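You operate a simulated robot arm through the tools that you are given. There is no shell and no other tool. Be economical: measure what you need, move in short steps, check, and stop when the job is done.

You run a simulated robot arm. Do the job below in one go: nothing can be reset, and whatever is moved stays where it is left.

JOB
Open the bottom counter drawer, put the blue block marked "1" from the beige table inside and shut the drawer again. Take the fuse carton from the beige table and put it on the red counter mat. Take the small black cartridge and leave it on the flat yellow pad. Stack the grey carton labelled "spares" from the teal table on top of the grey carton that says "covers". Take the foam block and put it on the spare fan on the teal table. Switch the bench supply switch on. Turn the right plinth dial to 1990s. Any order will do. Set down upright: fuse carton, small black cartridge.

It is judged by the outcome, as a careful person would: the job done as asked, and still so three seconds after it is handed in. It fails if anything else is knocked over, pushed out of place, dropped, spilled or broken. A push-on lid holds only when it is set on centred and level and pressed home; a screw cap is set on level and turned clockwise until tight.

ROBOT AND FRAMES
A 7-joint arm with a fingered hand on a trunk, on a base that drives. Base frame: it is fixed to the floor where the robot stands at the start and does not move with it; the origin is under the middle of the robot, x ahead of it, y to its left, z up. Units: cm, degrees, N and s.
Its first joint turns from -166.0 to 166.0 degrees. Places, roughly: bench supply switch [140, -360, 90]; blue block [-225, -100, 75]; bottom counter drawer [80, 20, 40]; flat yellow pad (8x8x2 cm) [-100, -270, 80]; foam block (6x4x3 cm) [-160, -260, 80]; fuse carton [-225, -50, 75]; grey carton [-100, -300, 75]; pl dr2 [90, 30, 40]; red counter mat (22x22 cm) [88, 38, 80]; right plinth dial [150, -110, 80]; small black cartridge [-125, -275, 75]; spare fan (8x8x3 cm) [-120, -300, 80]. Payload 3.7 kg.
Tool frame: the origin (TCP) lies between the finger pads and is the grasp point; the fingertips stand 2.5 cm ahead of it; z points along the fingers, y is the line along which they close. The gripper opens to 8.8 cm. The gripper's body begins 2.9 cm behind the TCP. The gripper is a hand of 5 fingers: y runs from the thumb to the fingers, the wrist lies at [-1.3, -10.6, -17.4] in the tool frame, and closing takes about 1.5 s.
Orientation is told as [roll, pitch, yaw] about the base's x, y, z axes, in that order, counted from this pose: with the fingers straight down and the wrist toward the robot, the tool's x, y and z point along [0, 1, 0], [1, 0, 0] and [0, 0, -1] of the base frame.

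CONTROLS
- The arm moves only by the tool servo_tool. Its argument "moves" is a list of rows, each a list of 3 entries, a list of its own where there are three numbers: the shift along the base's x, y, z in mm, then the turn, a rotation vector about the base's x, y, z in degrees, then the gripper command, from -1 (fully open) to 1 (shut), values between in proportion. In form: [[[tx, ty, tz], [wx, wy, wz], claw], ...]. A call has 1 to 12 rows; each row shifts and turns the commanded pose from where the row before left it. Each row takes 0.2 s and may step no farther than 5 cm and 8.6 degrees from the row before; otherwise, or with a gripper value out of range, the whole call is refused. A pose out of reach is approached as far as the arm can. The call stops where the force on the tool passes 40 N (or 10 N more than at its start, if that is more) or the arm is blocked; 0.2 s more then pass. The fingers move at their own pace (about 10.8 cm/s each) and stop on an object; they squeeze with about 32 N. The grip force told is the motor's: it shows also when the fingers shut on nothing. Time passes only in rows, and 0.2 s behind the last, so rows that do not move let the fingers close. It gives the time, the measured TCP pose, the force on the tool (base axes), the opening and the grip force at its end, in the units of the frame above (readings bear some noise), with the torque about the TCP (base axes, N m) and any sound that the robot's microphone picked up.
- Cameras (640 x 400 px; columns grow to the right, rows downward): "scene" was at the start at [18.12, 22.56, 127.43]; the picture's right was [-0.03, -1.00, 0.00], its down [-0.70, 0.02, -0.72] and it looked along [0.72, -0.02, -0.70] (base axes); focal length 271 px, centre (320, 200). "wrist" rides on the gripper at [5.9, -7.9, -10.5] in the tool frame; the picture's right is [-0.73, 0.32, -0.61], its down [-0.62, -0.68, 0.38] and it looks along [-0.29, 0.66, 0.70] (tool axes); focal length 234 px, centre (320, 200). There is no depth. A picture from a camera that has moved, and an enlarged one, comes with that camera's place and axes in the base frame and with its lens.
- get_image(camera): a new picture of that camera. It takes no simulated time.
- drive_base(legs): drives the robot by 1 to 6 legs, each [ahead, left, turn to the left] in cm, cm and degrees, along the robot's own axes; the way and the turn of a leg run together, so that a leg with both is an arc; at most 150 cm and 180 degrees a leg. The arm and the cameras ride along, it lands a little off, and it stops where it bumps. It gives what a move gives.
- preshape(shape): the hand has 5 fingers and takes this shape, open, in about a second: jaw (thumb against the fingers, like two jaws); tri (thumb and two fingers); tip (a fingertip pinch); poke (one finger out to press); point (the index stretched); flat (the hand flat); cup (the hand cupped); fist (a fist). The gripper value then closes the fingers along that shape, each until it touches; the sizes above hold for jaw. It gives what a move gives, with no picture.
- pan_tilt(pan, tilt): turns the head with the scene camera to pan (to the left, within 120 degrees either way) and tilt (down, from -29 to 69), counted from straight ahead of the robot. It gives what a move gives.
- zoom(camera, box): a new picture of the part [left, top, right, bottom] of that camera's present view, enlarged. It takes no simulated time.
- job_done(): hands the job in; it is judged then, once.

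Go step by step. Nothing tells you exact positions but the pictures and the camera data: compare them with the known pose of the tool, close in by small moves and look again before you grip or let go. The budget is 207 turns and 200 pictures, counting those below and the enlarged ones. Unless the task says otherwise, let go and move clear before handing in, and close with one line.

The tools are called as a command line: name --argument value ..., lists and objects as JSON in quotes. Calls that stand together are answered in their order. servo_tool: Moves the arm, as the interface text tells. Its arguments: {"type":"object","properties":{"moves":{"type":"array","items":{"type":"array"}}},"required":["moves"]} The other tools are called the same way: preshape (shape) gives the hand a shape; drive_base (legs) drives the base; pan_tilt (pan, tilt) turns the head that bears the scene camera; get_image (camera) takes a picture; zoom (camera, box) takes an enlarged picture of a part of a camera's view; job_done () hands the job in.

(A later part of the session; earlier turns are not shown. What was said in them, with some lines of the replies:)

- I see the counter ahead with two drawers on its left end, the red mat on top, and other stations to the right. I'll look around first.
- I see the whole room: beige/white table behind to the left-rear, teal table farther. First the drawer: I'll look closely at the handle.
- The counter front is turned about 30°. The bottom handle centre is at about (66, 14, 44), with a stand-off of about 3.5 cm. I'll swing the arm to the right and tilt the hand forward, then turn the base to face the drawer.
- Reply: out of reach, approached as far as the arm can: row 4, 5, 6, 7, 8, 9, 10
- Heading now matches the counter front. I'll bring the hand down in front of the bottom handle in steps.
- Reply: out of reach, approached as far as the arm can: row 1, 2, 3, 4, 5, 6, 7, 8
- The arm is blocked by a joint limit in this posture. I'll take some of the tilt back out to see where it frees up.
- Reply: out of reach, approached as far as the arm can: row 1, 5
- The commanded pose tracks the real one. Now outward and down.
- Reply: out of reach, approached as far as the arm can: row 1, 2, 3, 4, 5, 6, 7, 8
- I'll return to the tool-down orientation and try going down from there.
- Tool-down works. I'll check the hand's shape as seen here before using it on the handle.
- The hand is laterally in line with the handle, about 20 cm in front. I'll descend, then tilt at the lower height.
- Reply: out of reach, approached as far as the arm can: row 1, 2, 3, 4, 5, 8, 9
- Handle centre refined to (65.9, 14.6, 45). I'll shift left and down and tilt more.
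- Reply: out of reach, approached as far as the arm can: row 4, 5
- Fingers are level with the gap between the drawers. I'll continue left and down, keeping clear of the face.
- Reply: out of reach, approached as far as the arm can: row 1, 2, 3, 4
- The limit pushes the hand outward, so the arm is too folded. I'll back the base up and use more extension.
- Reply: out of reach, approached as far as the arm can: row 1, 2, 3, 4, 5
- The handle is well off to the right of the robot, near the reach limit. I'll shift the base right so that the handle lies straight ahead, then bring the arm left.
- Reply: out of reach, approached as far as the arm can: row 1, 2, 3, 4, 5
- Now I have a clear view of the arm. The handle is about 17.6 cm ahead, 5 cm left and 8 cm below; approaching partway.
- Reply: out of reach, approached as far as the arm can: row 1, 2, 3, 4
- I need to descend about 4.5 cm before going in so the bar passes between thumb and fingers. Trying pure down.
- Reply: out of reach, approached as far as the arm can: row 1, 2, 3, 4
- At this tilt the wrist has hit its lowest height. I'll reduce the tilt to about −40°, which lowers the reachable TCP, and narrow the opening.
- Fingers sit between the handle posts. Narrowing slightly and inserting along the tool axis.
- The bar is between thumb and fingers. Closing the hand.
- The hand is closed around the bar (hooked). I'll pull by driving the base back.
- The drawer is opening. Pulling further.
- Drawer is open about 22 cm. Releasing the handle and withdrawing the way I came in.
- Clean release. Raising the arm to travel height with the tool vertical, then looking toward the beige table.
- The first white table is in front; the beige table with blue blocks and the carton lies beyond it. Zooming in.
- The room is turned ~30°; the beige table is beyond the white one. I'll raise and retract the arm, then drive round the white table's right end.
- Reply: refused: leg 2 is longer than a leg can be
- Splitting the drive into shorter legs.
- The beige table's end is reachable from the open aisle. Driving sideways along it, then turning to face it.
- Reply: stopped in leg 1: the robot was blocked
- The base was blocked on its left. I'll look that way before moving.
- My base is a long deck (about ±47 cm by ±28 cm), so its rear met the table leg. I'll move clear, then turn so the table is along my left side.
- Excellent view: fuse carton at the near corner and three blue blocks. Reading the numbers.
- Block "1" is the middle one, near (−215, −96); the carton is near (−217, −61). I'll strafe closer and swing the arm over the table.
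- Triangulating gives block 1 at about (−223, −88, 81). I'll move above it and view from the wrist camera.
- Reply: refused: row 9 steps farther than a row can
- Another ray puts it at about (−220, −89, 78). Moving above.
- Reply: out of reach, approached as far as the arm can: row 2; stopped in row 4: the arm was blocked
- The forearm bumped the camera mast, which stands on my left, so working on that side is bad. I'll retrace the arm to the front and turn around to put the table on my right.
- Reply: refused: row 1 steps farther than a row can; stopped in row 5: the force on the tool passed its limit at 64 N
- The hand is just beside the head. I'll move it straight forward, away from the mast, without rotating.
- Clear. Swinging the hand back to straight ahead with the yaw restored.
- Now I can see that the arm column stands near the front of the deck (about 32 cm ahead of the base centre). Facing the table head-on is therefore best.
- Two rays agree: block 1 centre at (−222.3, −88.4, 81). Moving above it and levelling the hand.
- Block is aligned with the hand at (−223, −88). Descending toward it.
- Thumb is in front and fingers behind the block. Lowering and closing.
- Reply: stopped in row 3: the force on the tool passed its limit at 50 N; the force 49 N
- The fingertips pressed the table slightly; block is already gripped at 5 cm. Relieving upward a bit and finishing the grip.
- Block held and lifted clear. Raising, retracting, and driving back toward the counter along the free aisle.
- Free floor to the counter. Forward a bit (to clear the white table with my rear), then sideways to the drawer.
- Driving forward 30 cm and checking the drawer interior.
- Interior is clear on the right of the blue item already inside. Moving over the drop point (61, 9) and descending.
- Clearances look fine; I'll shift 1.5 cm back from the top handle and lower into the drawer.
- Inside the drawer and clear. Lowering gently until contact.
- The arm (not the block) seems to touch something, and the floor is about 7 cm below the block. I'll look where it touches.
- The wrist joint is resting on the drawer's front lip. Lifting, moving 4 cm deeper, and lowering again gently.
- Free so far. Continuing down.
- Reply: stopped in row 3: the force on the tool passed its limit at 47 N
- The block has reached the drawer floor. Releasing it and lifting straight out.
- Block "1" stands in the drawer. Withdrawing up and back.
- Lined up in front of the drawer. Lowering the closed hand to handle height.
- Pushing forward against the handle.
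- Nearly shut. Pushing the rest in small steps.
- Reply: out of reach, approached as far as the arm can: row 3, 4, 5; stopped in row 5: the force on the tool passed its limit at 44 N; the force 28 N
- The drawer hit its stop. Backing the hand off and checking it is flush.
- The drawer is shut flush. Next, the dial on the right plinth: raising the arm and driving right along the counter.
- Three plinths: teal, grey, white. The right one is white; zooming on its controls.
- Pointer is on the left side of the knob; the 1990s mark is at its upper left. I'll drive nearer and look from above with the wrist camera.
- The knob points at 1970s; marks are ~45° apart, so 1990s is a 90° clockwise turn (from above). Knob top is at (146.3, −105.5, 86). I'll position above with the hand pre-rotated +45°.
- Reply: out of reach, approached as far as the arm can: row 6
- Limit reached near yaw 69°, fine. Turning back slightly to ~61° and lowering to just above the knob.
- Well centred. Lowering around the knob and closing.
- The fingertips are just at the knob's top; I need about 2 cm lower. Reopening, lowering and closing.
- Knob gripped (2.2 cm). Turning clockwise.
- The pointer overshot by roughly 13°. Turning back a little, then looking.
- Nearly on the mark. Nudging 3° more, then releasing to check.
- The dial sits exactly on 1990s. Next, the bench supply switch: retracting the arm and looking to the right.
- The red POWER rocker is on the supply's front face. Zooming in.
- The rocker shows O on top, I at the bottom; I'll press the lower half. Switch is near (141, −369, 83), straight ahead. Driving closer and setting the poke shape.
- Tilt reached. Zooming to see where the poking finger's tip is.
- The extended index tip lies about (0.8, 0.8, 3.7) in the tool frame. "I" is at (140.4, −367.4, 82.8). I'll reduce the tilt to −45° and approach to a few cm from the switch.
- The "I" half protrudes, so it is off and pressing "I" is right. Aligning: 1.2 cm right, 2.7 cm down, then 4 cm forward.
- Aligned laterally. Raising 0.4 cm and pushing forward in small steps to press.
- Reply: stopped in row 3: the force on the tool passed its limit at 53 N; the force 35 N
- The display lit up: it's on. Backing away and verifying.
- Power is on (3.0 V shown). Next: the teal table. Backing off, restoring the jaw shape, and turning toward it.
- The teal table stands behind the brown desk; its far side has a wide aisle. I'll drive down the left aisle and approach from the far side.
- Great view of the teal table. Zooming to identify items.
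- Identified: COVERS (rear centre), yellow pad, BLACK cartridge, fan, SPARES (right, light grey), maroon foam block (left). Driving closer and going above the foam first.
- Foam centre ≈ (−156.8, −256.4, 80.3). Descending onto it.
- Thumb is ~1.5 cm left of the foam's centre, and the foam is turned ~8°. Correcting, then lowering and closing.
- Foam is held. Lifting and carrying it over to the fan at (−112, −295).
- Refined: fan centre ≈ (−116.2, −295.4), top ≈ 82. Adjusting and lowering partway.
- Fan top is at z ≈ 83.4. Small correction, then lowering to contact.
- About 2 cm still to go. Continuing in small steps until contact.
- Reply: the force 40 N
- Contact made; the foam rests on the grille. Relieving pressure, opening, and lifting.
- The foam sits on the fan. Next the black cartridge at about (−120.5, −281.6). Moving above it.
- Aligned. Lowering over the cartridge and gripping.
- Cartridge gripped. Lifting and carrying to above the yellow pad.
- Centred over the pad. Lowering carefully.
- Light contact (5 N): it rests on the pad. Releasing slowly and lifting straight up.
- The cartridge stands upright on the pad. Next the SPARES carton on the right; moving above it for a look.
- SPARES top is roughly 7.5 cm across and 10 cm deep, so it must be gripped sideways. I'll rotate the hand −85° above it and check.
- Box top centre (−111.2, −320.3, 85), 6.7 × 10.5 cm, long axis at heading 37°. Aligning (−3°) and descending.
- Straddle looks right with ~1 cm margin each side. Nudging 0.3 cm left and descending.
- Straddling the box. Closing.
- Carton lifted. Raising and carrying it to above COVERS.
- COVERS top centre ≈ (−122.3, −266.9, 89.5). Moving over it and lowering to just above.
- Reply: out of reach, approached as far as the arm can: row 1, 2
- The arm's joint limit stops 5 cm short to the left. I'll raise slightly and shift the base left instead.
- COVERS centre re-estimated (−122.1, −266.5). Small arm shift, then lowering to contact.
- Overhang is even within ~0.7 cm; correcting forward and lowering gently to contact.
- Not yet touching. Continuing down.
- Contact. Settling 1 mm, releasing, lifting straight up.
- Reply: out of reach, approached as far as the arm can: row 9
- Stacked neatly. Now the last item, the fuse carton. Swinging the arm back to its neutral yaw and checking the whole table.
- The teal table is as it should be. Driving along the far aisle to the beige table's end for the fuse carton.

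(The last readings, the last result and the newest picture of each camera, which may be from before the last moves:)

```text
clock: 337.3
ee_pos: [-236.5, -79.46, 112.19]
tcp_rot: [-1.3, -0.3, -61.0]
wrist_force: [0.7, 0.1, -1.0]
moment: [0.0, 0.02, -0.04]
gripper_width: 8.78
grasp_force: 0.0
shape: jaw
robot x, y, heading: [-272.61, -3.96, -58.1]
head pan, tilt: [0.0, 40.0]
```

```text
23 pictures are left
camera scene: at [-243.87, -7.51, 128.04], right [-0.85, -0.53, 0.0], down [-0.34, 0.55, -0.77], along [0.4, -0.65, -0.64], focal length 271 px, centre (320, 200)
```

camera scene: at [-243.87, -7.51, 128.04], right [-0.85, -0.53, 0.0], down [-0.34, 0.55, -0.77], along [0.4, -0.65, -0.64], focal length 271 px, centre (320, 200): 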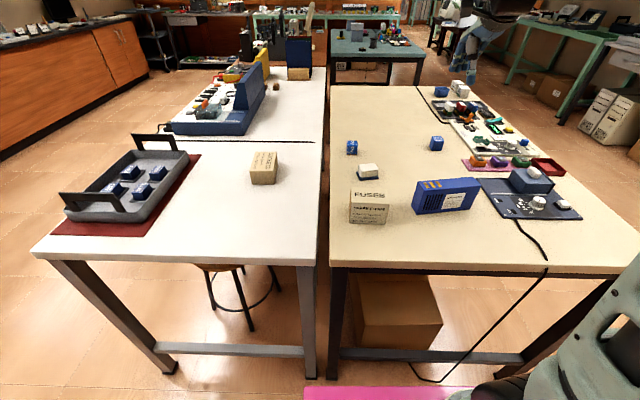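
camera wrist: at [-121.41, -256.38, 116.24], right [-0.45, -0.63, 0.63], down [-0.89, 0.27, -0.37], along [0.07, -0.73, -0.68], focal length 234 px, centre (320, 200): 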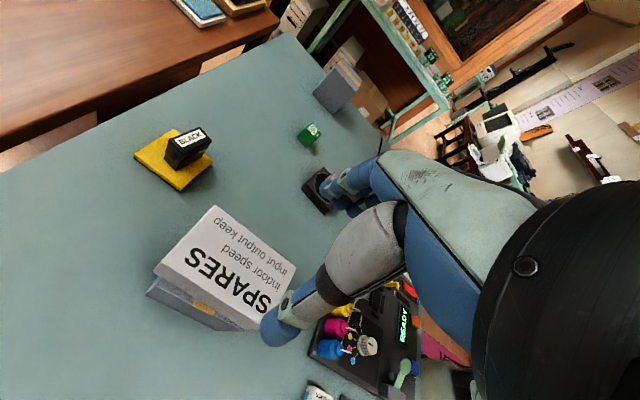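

Carton at about (−227, −58.5). Backing up a little for arm room, then moving above it.

drive_base --legs '[[-10, 0, 0]]'

servo_tool --moves '[[[40, 27, 0], [0, 0, 0], -1], [[40, 27, 0], [0, 0, 0], -1], [[40, 27, 0], [0, 0, 0], -1], [[30, 22, -20], [0, 0, 0], -1]]'

get_image --camera "wrist"

zoom --camera "scene" --box '[300, 130, 460, 230]'

```text
clock: 338.5
ee_pos: [-241.82, -71.06, 112.2]
tcp_rot: [-1.3, -0.3, -61.0]
wrist_force: [0.0, 0.3, -0.3]
moment: [0.02, -0.02, 0.04]
gripper_width: 8.79
grasp_force: 0.0
shape: jaw
robot x, y, heading: [-277.84, 4.18, -58.3]
head pan, tilt: [0.0, 40.0]
```

```text
clock: 339.5
ee_pos: [-226.9, -60.91, 110.06]
tcp_rot: [-1.3, -0.4, -61.0]
wrist_force: [0.3, 0.2, -0.2]
moment: [0.01, -0.04, 0.03]
gripper_width: 8.78
grasp_force: 0.0
shape: jaw
robot x, y, heading: [-277.9, 4.39, -58.0]
head pan, tilt: [0.0, 40.0]
```

```text
22 pictures are left
camera wrist: at [-225.42, -50.84, 120.42], right [-0.47, -0.62, 0.62], down [-0.88, 0.29, -0.37], along [0.05, -0.73, -0.69], focal length 234 px, centre (320, 200)
```

wrist: 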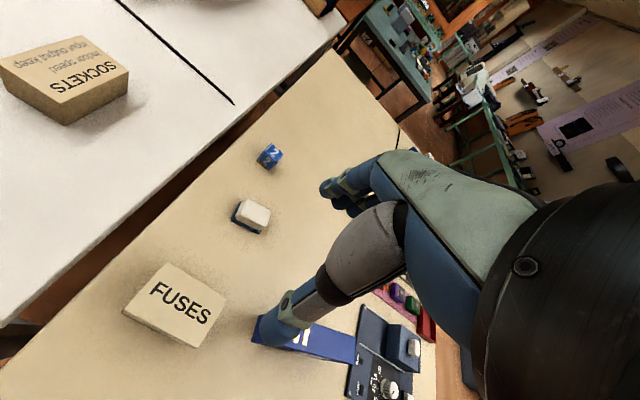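

```text
4.00 times, centred on (380, 180) of scene
camera zoom: at [-249.08, 0.85, 128.05], right [-0.85, -0.53, 0.0], down [-0.34, 0.55, -0.77], along [0.4, -0.65, -0.64], focal length 1083 px, centre (80, 280)
```

zoom: 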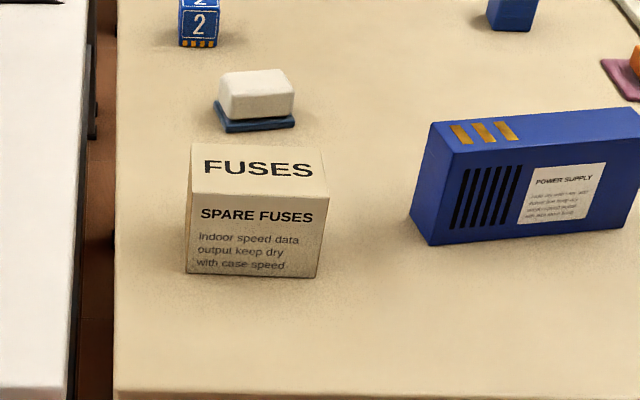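

Carton top centre (−227, −57.7, 85.7), about 9.4 × 5.9 cm, aligned with the hand. Moving over and descending.

servo_tool --moves '[[[-1, 32, 0], [0, 0, 0], -1], [[0, 0, -45], [0, 0, 0], -1], [[0, 0, -45], [0, 0, 0], -1], [[0, 0, -45], [0, 0, 0], -1], [[0, 0, -40], [0, 0, 0], -1]]'

get_image --camera "wrist"

zoom --camera "scene" --box '[300, 130, 460, 230]'

```text
clock: 340.7
ee_pos: [-226.83, -57.77, 92.6]
tcp_rot: [-1.2, -0.3, -61.1]
wrist_force: [-1.3, 0.7, 0.0]
moment: [0.01, -0.02, 0.03]
gripper_width: 8.79
grasp_force: 0.1
shape: jaw
robot x, y, heading: [-278.09, 4.44, -58.3]
head pan, tilt: [0.0, 40.0]
```

```text
20 pictures are left
camera wrist: at [-225.37, -47.72, 102.95], right [-0.47, -0.62, 0.62], down [-0.88, 0.29, -0.37], along [0.05, -0.73, -0.69], focal length 234 px, centre (320, 200)
```

wrist: 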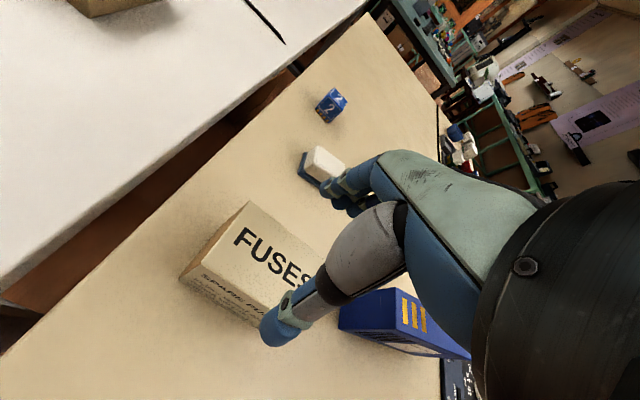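

```text
4.00 times, centred on (380, 180) of scene
camera zoom: at [-249.07, 0.87, 128.05], right [-0.85, -0.53, 0.0], down [-0.34, 0.55, -0.77], along [0.41, -0.65, -0.64], focal length 1083 px, centre (80, 280)
```

zoom: 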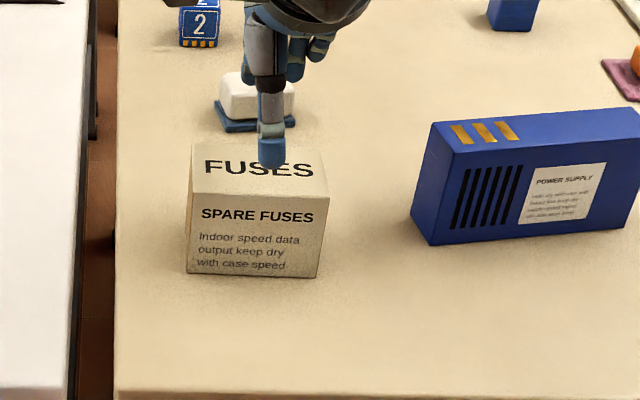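

Good straddle. Shifting 0.7 cm left, lowering and gripping.

servo_tool --moves '[[[6, 4, -30], [0, 0, 0], -1], [[0, 0, -30], [0, 0, 0], -1], [[0, 0, -24], [0, 0, 0], -1], [[0, 0, 0], [0, 0, 0], -0.4], [[0, 0, 0], [0, 0, 0], 0.2], [[0, 0, 0], [0, 0, 0], 1], [[0, 0, 0], [0, 0, 0], 1], [[0, 0, 0], [0, 0, 0], 1], [[0, 0, 10], [0, 0, 0], 1], [[0, 0, 25], [0, 0, 0], 1]]'

get_image --camera "wrist"

```text
clock: 342.9
ee_pos: [-226.29, -57.09, 87.61]
tcp_rot: [-1.3, -0.1, -61.0]
wrist_force: [-0.5, 0.3, -1.6]
moment: [0.02, 0.0, -0.04]
gripper_width: 5.24
grasp_force: 32.0
shape: jaw
robot x, y, heading: [-277.69, 4.27, -57.8]
head pan, tilt: [0.0, 40.0]
```

```text
18 pictures are left
camera wrist: at [-224.66, -47.04, 98.02], right [-0.47, -0.63, 0.63], down [-0.88, 0.29, -0.37], along [0.05, -0.72, -0.69], focal length 234 px, centre (320, 200)
```

wrist: 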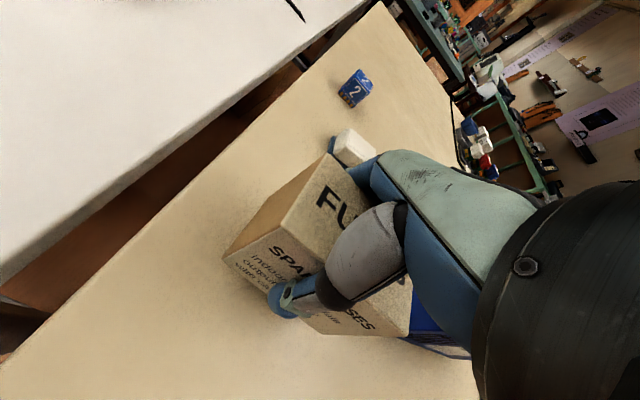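

Carton held. Raising it and driving back to the counter.

servo_tool --moves '[[[0, 0, 45], [0, 0, 0], 1], [[0, 0, 45], [0, 0, 0], 1], [[0, 0, 45], [0, 0, 0], 1], [[0, 0, 45], [0, 0, 0], 1], [[0, 0, 45], [0, 0, 0], 1], [[0, 0, 40], [0, 0, 0], 1]]'

drive_base --legs '[[-12, 0, 0], [0, 0, 89], [145, 0, 0], [40, 0, 0], [0, -145, 0], [0, -32, 0]]'

get_image --camera "scene"

```text
clock: 344.3
ee_pos: [-226.14, -57.53, 114.28]
tcp_rot: [-1.3, -0.1, -61.0]
wrist_force: [0.5, -0.3, -2.0]
moment: [-0.02, -0.03, 0.01]
gripper_width: 5.17
grasp_force: 31.6
shape: jaw
robot x, y, heading: [-277.73, 3.97, -58.2]
head pan, tilt: [0.0, 40.0]
```

```text
clock: 366.9
ee_pos: [26.49, 0.99, 114.43]
tcp_rot: [-1.3, -0.2, 26.3]
wrist_force: [-0.1, 0.0, -1.5]
moment: [0.01, -0.02, -0.01]
gripper_width: 5.1
grasp_force: 32.5
shape: jaw
robot x, y, heading: [-37.69, -47.72, 29.3]
head pan, tilt: [0.0, 40.0]
```

```text
17 pictures are left
camera scene: at [-32.65, -18.68, 128.04], right [0.49, -0.87, 0.0], down [-0.56, -0.31, -0.77], along [0.67, 0.37, -0.64], focal length 271 px, centre (320, 200)
```

scene: 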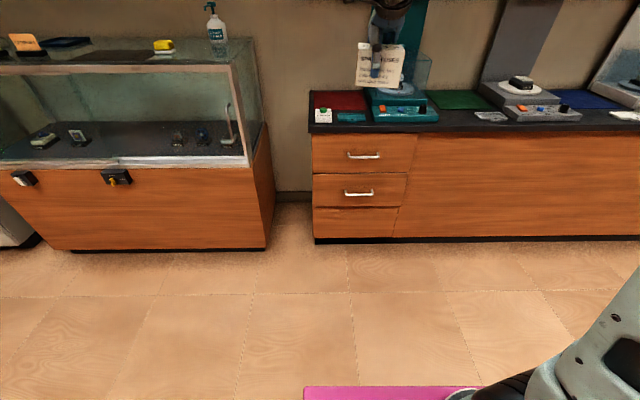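

Drawer still shut; mat centre ≈ (88.5, 37.5). Driving up to the counter.

drive_base --legs '[[48, 0, 1.5]]'

get_image --camera "scene"

get_image --camera "wrist"

```text
clock: 369.8
ee_pos: [67.88, 26.94, 114.48]
tcp_rot: [-1.3, -0.3, 27.6]
wrist_force: [1.6, 0.2, -1.9]
moment: [0.03, -0.02, -0.01]
gripper_width: 5.08
grasp_force: 32.2
shape: jaw
robot x, y, heading: [4.7, -23.18, 30.6]
head pan, tilt: [0.0, 40.0]
```

```text
16 pictures are left
camera scene: at [9.21, 5.85, 128.04], right [0.51, -0.86, 0.0], down [-0.55, -0.33, -0.77], along [0.66, 0.39, -0.64], focal length 271 px, centre (320, 200)
```

scene: 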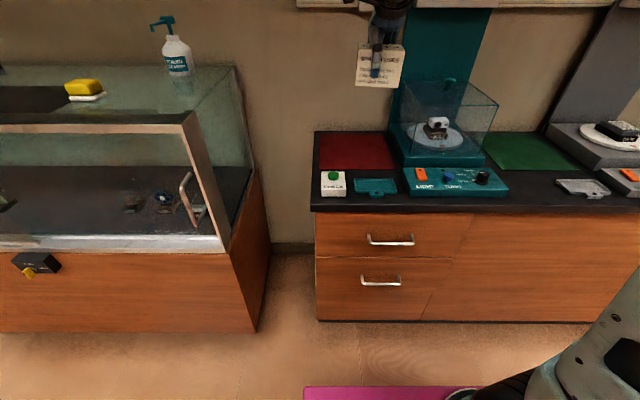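

```text
15 pictures are left
camera wrist: at [57.99, 28.8, 124.77], right [0.61, -0.48, 0.63], down [-0.31, -0.88, -0.37], along [0.73, 0.04, -0.69], focal length 234 px, centre (320, 200)
```

wrist: 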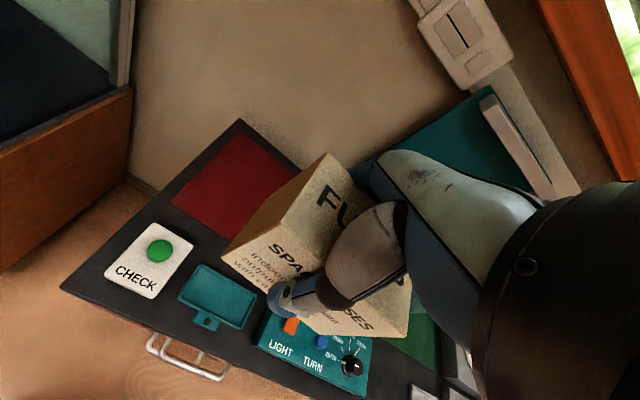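

Mat centre ≈ (88, 39). Moving the carton over it and lowering partway.

servo_tool --moves '[[[40, 24, 0], [0, 0, 3], 1], [[40, 24, 0], [0, 0, 0], 1], [[40, 24, 0], [0, 0, 0], 1], [[40, 24, 0], [0, 0, 0], 1], [[41, 26, 0], [0, 0, 0], 1], [[0, 0, -45], [0, 0, 0], 1], [[0, 0, -45], [0, 0, 0], 1], [[0, 0, -45], [0, 0, 0], 1], [[0, 0, -45], [0, 0, 0], 1], [[0, 0, -30], [0, 0, 0], 1]]'

get_image --camera "wrist"

zoom --camera "scene" --box '[300, 80, 460, 210]'

```text
clock: 372.0
ee_pos: [88.03, 39.02, 93.2]
tcp_rot: [-1.3, -0.3, 30.5]
wrist_force: [-0.5, -1.0, -1.1]
moment: [0.03, 0.04, -0.01]
gripper_width: 5.06
grasp_force: 31.7
shape: jaw
robot x, y, heading: [5.05, -23.32, 30.5]
head pan, tilt: [0.0, 40.0]
```

```text
14 pictures are left
camera wrist: at [78.06, 40.36, 103.68], right [0.64, -0.45, 0.62], down [-0.26, -0.89, -0.37], along [0.72, 0.07, -0.69], focal length 234 px, centre (320, 200)
```

wrist: 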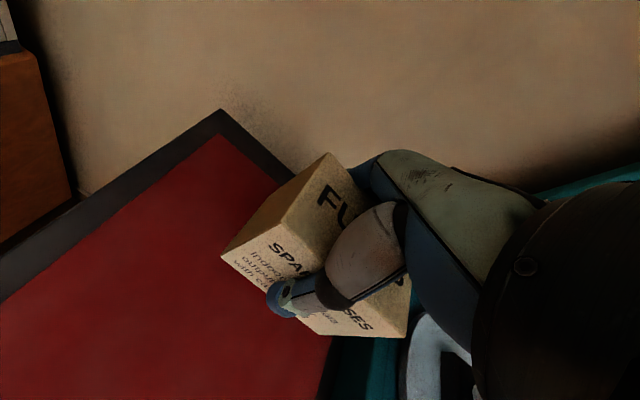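

```text
3.08 times, centred on (380, 145) of scene
camera zoom: at [9.21, 5.84, 128.04], right [0.51, -0.86, 0.0], down [-0.55, -0.33, -0.77], along [0.66, 0.39, -0.64], focal length 833 px, centre (135, 369)
```

zoom: 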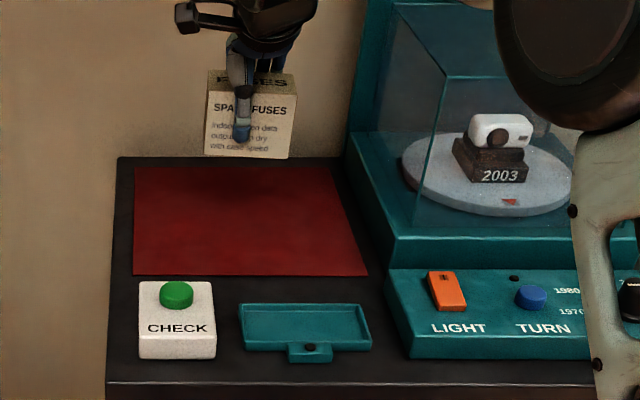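

Well over the mat, a bit far back. Shifting ~2 cm nearer and lowering.

servo_tool --moves '[[[-20, -4, -20], [0, 0, 0], 1], [[0, 0, -30], [0, 0, 0], 1], [[0, 0, -10], [0, 0, 0], 1], [[0, 0, -4], [0, 0, 0], 1]]'

zoom --camera "scene" --box '[300, 80, 460, 210]'

```text
clock: 373.0
ee_pos: [85.83, 38.8, 87.02]
tcp_rot: [-1.4, -0.3, 30.6]
wrist_force: [-0.2, 0.7, -1.8]
moment: [-0.01, -0.01, -0.01]
gripper_width: 5.09
grasp_force: 31.8
shape: jaw
robot x, y, heading: [4.72, -23.04, 30.4]
head pan, tilt: [0.0, 40.0]
```

```text
3.08 times, centred on (380, 145) of scene
camera zoom: at [9.21, 5.85, 128.04], right [0.51, -0.86, 0.0], down [-0.55, -0.33, -0.77], along [0.66, 0.39, -0.64], focal length 833 px, centre (135, 369)
```

zoom: 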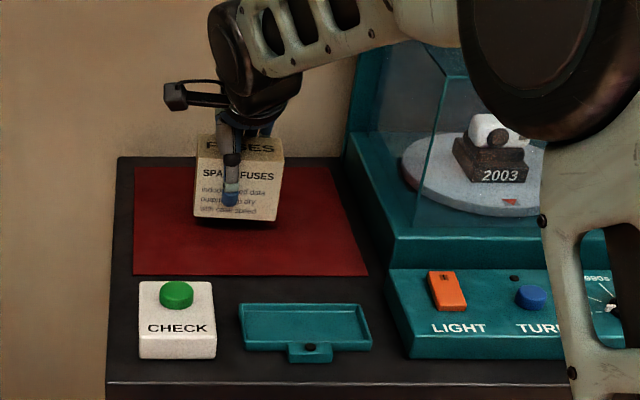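

servo_tool --moves '[[[0, 0, -4], [0, 0, 0], 1], [[0, 0, -4], [0, 0, 0], 1], [[0, 0, -3], [0, 0, 0], 1], [[0, 0, -3], [0, 0, 0], 1], [[0, 0, 0], [0, 0, 0], 1]]'

```text
clock: 374.2
ee_pos: [85.88, 38.73, 85.53]
tcp_rot: [-1.3, -0.3, 30.6]
wrist_force: [0.1, -0.6, -1.6]
moment: [0.05, 0.0, -0.01]
gripper_width: 5.06
grasp_force: 32.0
shape: jaw
robot x, y, heading: [4.67, -23.2, 30.5]
head pan, tilt: [0.0, 40.0]
```

servo_tool --moves '[[[0, 0, -3], [0, 0, 0], 1], [[0, 0, -3], [0, 0, 0], 1], [[0, 0, -2], [0, 0, 0], 1], [[0, 0, 0], [0, 0, 0], 1]]'

zoom --camera "scene" --box '[310, 100, 410, 180]'

```text
clock: 375.2
ee_pos: [85.86, 38.88, 84.96]
tcp_rot: [-1.2, -0.5, 30.7]
wrist_force: [-1.6, 1.9, 6.2]
moment: [-0.19, -0.32, 0.05]
gripper_width: 5.07
grasp_force: 32.2
shape: jaw
robot x, y, heading: [4.57, -23.16, 30.7]
head pan, tilt: [0.0, 40.0]
```

```text
5.00 times, centred on (360, 140) of scene
camera zoom: at [9.17, 5.84, 128.05], right [0.51, -0.86, 0.0], down [-0.55, -0.33, -0.77], along [0.66, 0.39, -0.64], focal length 1354 px, centre (120, 500)
```

zoom: 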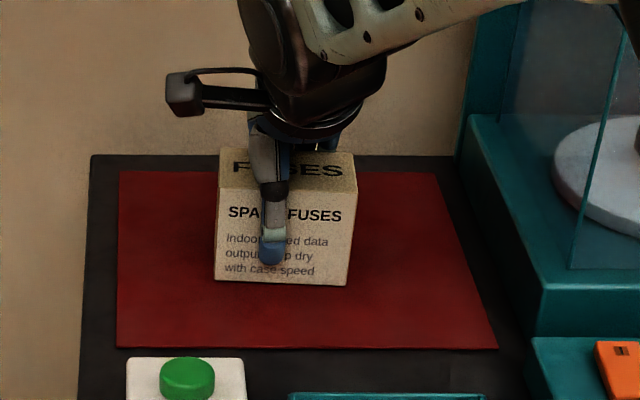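

The carton is down on the mat, upright. Releasing and lifting clear.

servo_tool --moves '[[[0, 0, 0], [0, 0, 0], 0.0], [[0, 0, 0], [0, 0, 0], -0.5], [[0, 0, 0], [0, 0, 0], -0.9], [[0, 0, 0], [0, 0, 0], -0.9], [[0, 0, 20], [0, 0, 0], -0.9], [[0, 0, 40], [0, 0, 0], -0.9], [[0, 0, 45], [0, 0, 0], -0.9], [[0, 0, 45], [0, 0, 0], -0.9], [[0, 0, 45], [0, 0, 0], -0.9], [[0, 0, 40], [0, 0, 0], -0.9], [[0, 0, 40], [0, 0, 0], -0.9]]'

servo_tool --moves '[[[-35, -21, 0], [0, 0, 0], -0.9], [[-35, -21, 0], [0, 0, 0], -0.9], [[-35, -21, 0], [0, 0, 0], -0.9], [[-35, -21, 0], [0, 0, 0], -0.9], [[-35, -21, 0], [0, 0, 0], -0.9]]'

drive_base --legs '[[-40, 0, 0]]'

get_image --camera "scene"

```text
clock: 377.6
ee_pos: [86.23, 38.64, 112.38]
tcp_rot: [-1.4, -0.2, 30.6]
wrist_force: [-0.4, 0.5, -1.1]
moment: [0.01, 0.0, 0.01]
gripper_width: 5.48
grasp_force: 32.1
shape: jaw
robot x, y, heading: [4.49, -23.19, 30.5]
head pan, tilt: [0.0, 40.0]
```

```text
clock: 378.8
ee_pos: [68.36, 28.18, 112.4]
tcp_rot: [-1.4, -0.3, 30.7]
wrist_force: [0.7, -0.3, -2.3]
moment: [0.01, 0.04, 0.04]
gripper_width: 5.48
grasp_force: 32.6
shape: jaw
robot x, y, heading: [5.22, -23.42, 30.6]
head pan, tilt: [0.0, 40.0]
```

```text
clock: 381.3
ee_pos: [34.28, 7.73, 112.51]
tcp_rot: [-1.3, -0.2, 30.4]
wrist_force: [-0.2, -0.2, -1.0]
moment: [0.03, 0.03, 0.02]
gripper_width: 5.47
grasp_force: 32.0
shape: jaw
robot x, y, heading: [-29.8, -43.33, 30.4]
head pan, tilt: [0.0, 40.0]
```

```text
10 pictures are left
camera scene: at [-24.99, -14.31, 128.04], right [0.5, -0.86, 0.0], down [-0.56, -0.32, -0.77], along [0.66, 0.39, -0.64], focal length 271 px, centre (320, 200)
```

scene: 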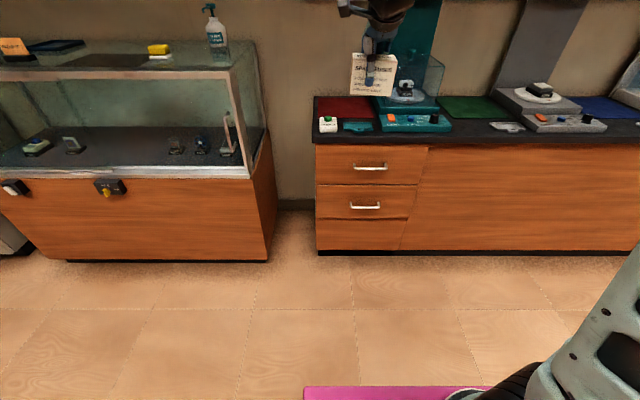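

Unexpected: the hand still holds the carton (width 5.5 cm, force 32 N) – it did not open. I must not release here; returning over the mat, setting down and retrying there.

drive_base --legs '[[40, 0, 0]]'

servo_tool --moves '[[[35, 21, 0], [0, 0, 0], 1], [[35, 21, 0], [0, 0, 0], 1], [[35, 21, 0], [0, 0, 0], 1], [[35, 21, 0], [0, 0, 0], 1], [[35, 21, 0], [0, 0, 0], 1], [[0, 0, -45], [0, 0, 0], 1], [[0, 0, -45], [0, 0, 0], 1], [[0, 0, -45], [0, 0, 0], 1], [[0, 0, -45], [0, 0, 0], 1]]'

get_image --camera "wrist"

zoom --camera "scene" --box '[300, 80, 460, 210]'

```text
clock: 383.9
ee_pos: [69.92, 28.75, 112.47]
tcp_rot: [-1.3, -0.3, 30.4]
wrist_force: [0.6, -0.3, -2.1]
moment: [0.02, -0.01, -0.03]
gripper_width: 5.44
grasp_force: 31.8
shape: jaw
robot x, y, heading: [6.0, -22.67, 30.5]
head pan, tilt: [0.0, 40.0]
```

```text
clock: 385.9
ee_pos: [87.19, 39.51, 94.84]
tcp_rot: [-1.2, -0.4, 30.4]
wrist_force: [0.6, 1.0, -0.2]
moment: [0.02, 0.03, -0.01]
gripper_width: 5.41
grasp_force: 32.4
shape: jaw
robot x, y, heading: [5.99, -22.43, 30.3]
head pan, tilt: [0.0, 40.0]
```

```text
9 pictures are left
camera wrist: at [77.28, 40.79, 105.2], right [0.64, -0.45, 0.63], down [-0.27, -0.89, -0.37], along [0.72, 0.07, -0.69], focal length 234 px, centre (320, 200)
```

wrist: 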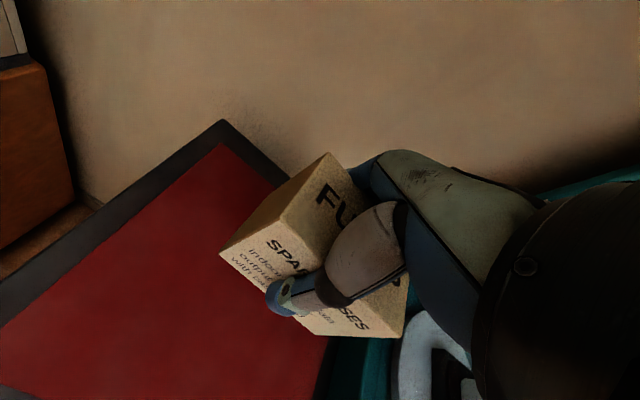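

```text
3.08 times, centred on (380, 145) of scene
camera zoom: at [10.59, 6.51, 128.04], right [0.51, -0.86, 0.0], down [-0.55, -0.32, -0.77], along [0.66, 0.39, -0.64], focal length 833 px, centre (135, 369)
```

zoom: 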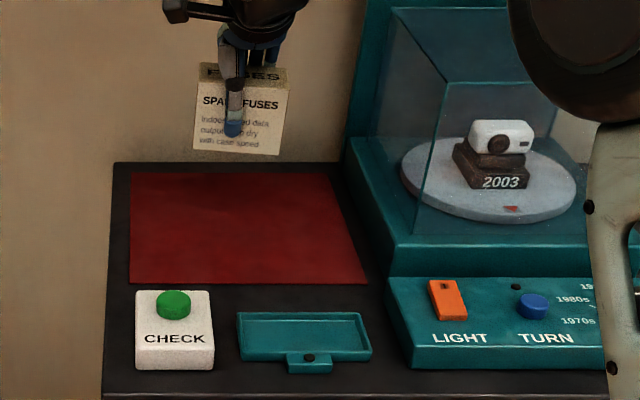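

Over the mat again. Lowering to the same set-down point.

servo_tool --moves '[[[-14, -6, -40], [0, 0, 0], 1], [[0, 0, -40], [0, 0, 0], 1], [[0, 0, -8], [0, 0, 0], 1], [[0, 0, -4], [0, 0, 0], 1], [[0, 0, -3], [0, 0, 0], 1], [[0, 0, -2], [0, 0, 0], 1], [[0, 0, 0], [0, 0, 0], 1]]'

servo_tool --moves '[[[0, 0, 0], [0, 0, 0], 0.0], [[0, 0, 0], [0, 0, 0], -0.5], [[0, 0, 0], [0, 0, 0], -1], [[0, 0, 0], [0, 0, 0], -1], [[0, 0, 0], [0, 0, 0], -1], [[0, 0, 0], [0, 0, 0], -1]]'

```text
clock: 387.4
ee_pos: [85.88, 38.78, 84.96]
tcp_rot: [-1.3, -0.4, 30.5]
wrist_force: [-2.7, 4.0, 10.6]
moment: [-0.23, -0.44, 0.1]
gripper_width: 5.4
grasp_force: 31.9
shape: jaw
robot x, y, heading: [5.96, -22.29, 30.3]
head pan, tilt: [0.0, 40.0]
```

```text
clock: 388.9
ee_pos: [85.99, 38.58, 84.97]
tcp_rot: [-1.3, -0.3, 30.4]
wrist_force: [-5.2, 2.2, 6.4]
moment: [-0.08, -0.08, -0.06]
gripper_width: 8.8
grasp_force: 0.1
shape: jaw
robot x, y, heading: [6.31, -22.55, 30.3]
head pan, tilt: [0.0, 40.0]
```

The hand is open now (8.8 cm, 0 N). Lifting slowly and verifying.

servo_tool --moves '[[[0, 0, 5], [0, 0, 0], -1], [[0, 0, 15], [0, 0, 0], -1], [[0, 0, 30], [0, 0, 0], -1], [[0, 0, 45], [0, 0, 0], -1]]'

zoom --camera "scene" --box '[300, 80, 460, 210]'

```text
clock: 389.9
ee_pos: [85.64, 38.53, 94.46]
tcp_rot: [-1.2, -0.2, 30.6]
wrist_force: [0.0, 0.0, -0.4]
moment: [-0.02, 0.02, -0.02]
gripper_width: 8.78
grasp_force: 0.1
shape: jaw
robot x, y, heading: [6.21, -22.47, 30.3]
head pan, tilt: [0.0, 40.0]
```

```text
3.08 times, centred on (380, 145) of scene
camera zoom: at [10.61, 6.53, 128.04], right [0.51, -0.86, 0.0], down [-0.55, -0.32, -0.77], along [0.66, 0.39, -0.64], focal length 833 px, centre (135, 369)
```

zoom: 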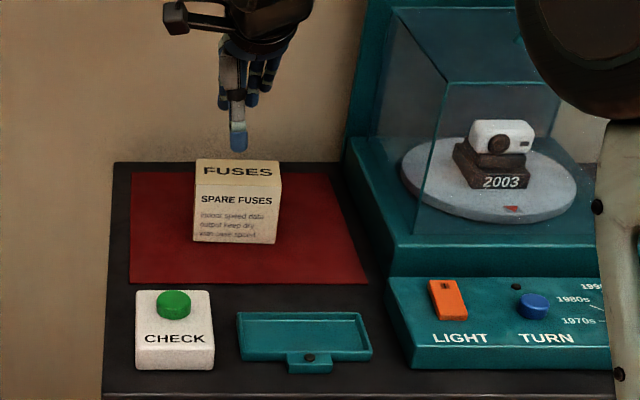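

The carton stands upright on the mat. Raising the arm, backing off and taking a last look.

servo_tool --moves '[[[0, 0, 45], [0, 0, 0], -1], [[0, 0, 45], [0, 0, 0], -1], [[0, 0, 45], [0, 0, 0], -1], [[0, 0, 30], [0, 0, 0], -1], [[-35, -21, 0], [0, 0, 0], -1], [[-35, -21, 0], [0, 0, 0], -1], [[-35, -21, 0], [0, 0, 0], -1], [[-35, -21, 0], [0, 0, 0], -1]]'

drive_base --legs '[[-40, 0, 0]]'

get_image --camera "scene"

zoom --camera "scene" --box '[300, 70, 480, 220]'

```text
clock: 391.6
ee_pos: [71.71, 30.14, 110.61]
tcp_rot: [-1.4, -0.2, 30.5]
wrist_force: [0.2, 0.7, -1.0]
moment: [0.01, -0.01, 0.0]
gripper_width: 8.79
grasp_force: 0.1
shape: jaw
robot x, y, heading: [6.04, -23.07, 30.4]
head pan, tilt: [0.0, 40.0]
```

```text
clock: 394.1
ee_pos: [37.47, 9.59, 110.67]
tcp_rot: [-1.3, -0.3, 30.2]
wrist_force: [0.8, -0.1, -0.5]
moment: [-0.02, 0.0, -0.04]
gripper_width: 8.77
grasp_force: 0.0
shape: jaw
robot x, y, heading: [-28.0, -42.59, 29.8]
head pan, tilt: [0.0, 40.0]
```

```text
6 pictures are left
camera scene: at [-23.69, -13.55, 128.04], right [0.5, -0.87, 0.0], down [-0.56, -0.32, -0.77], along [0.66, 0.38, -0.64], focal length 271 px, centre (320, 200)
```

scene: 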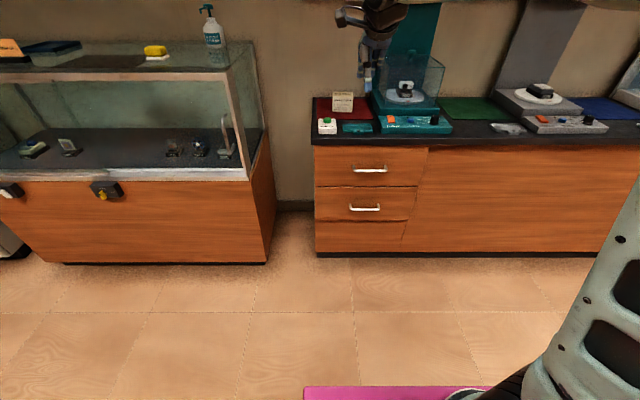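

```text
2.67 times, centred on (390, 145) of scene
camera zoom: at [-23.69, -13.55, 128.04], right [0.5, -0.87, 0.0], down [-0.56, -0.32, -0.77], along [0.66, 0.38, -0.64], focal length 722 px, centre (133, 347)
```

zoom: 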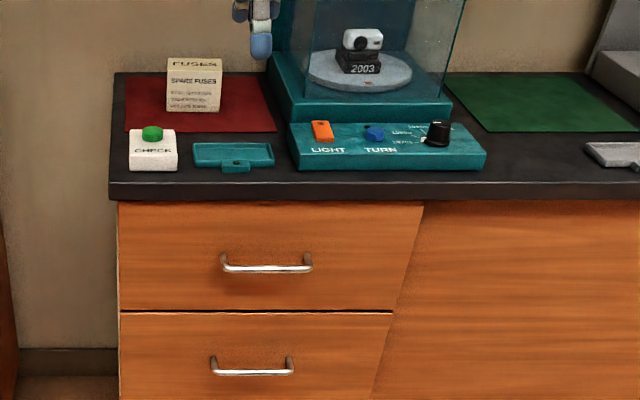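

The fuse carton stands upright on the red mat, the bottom drawer is shut, and every other step was checked when I did it. Handing in.

job_done

```text
The job is handed in.
```

All seven tasks are done and the job is handed in; I checked each one with the camera right after doing it.
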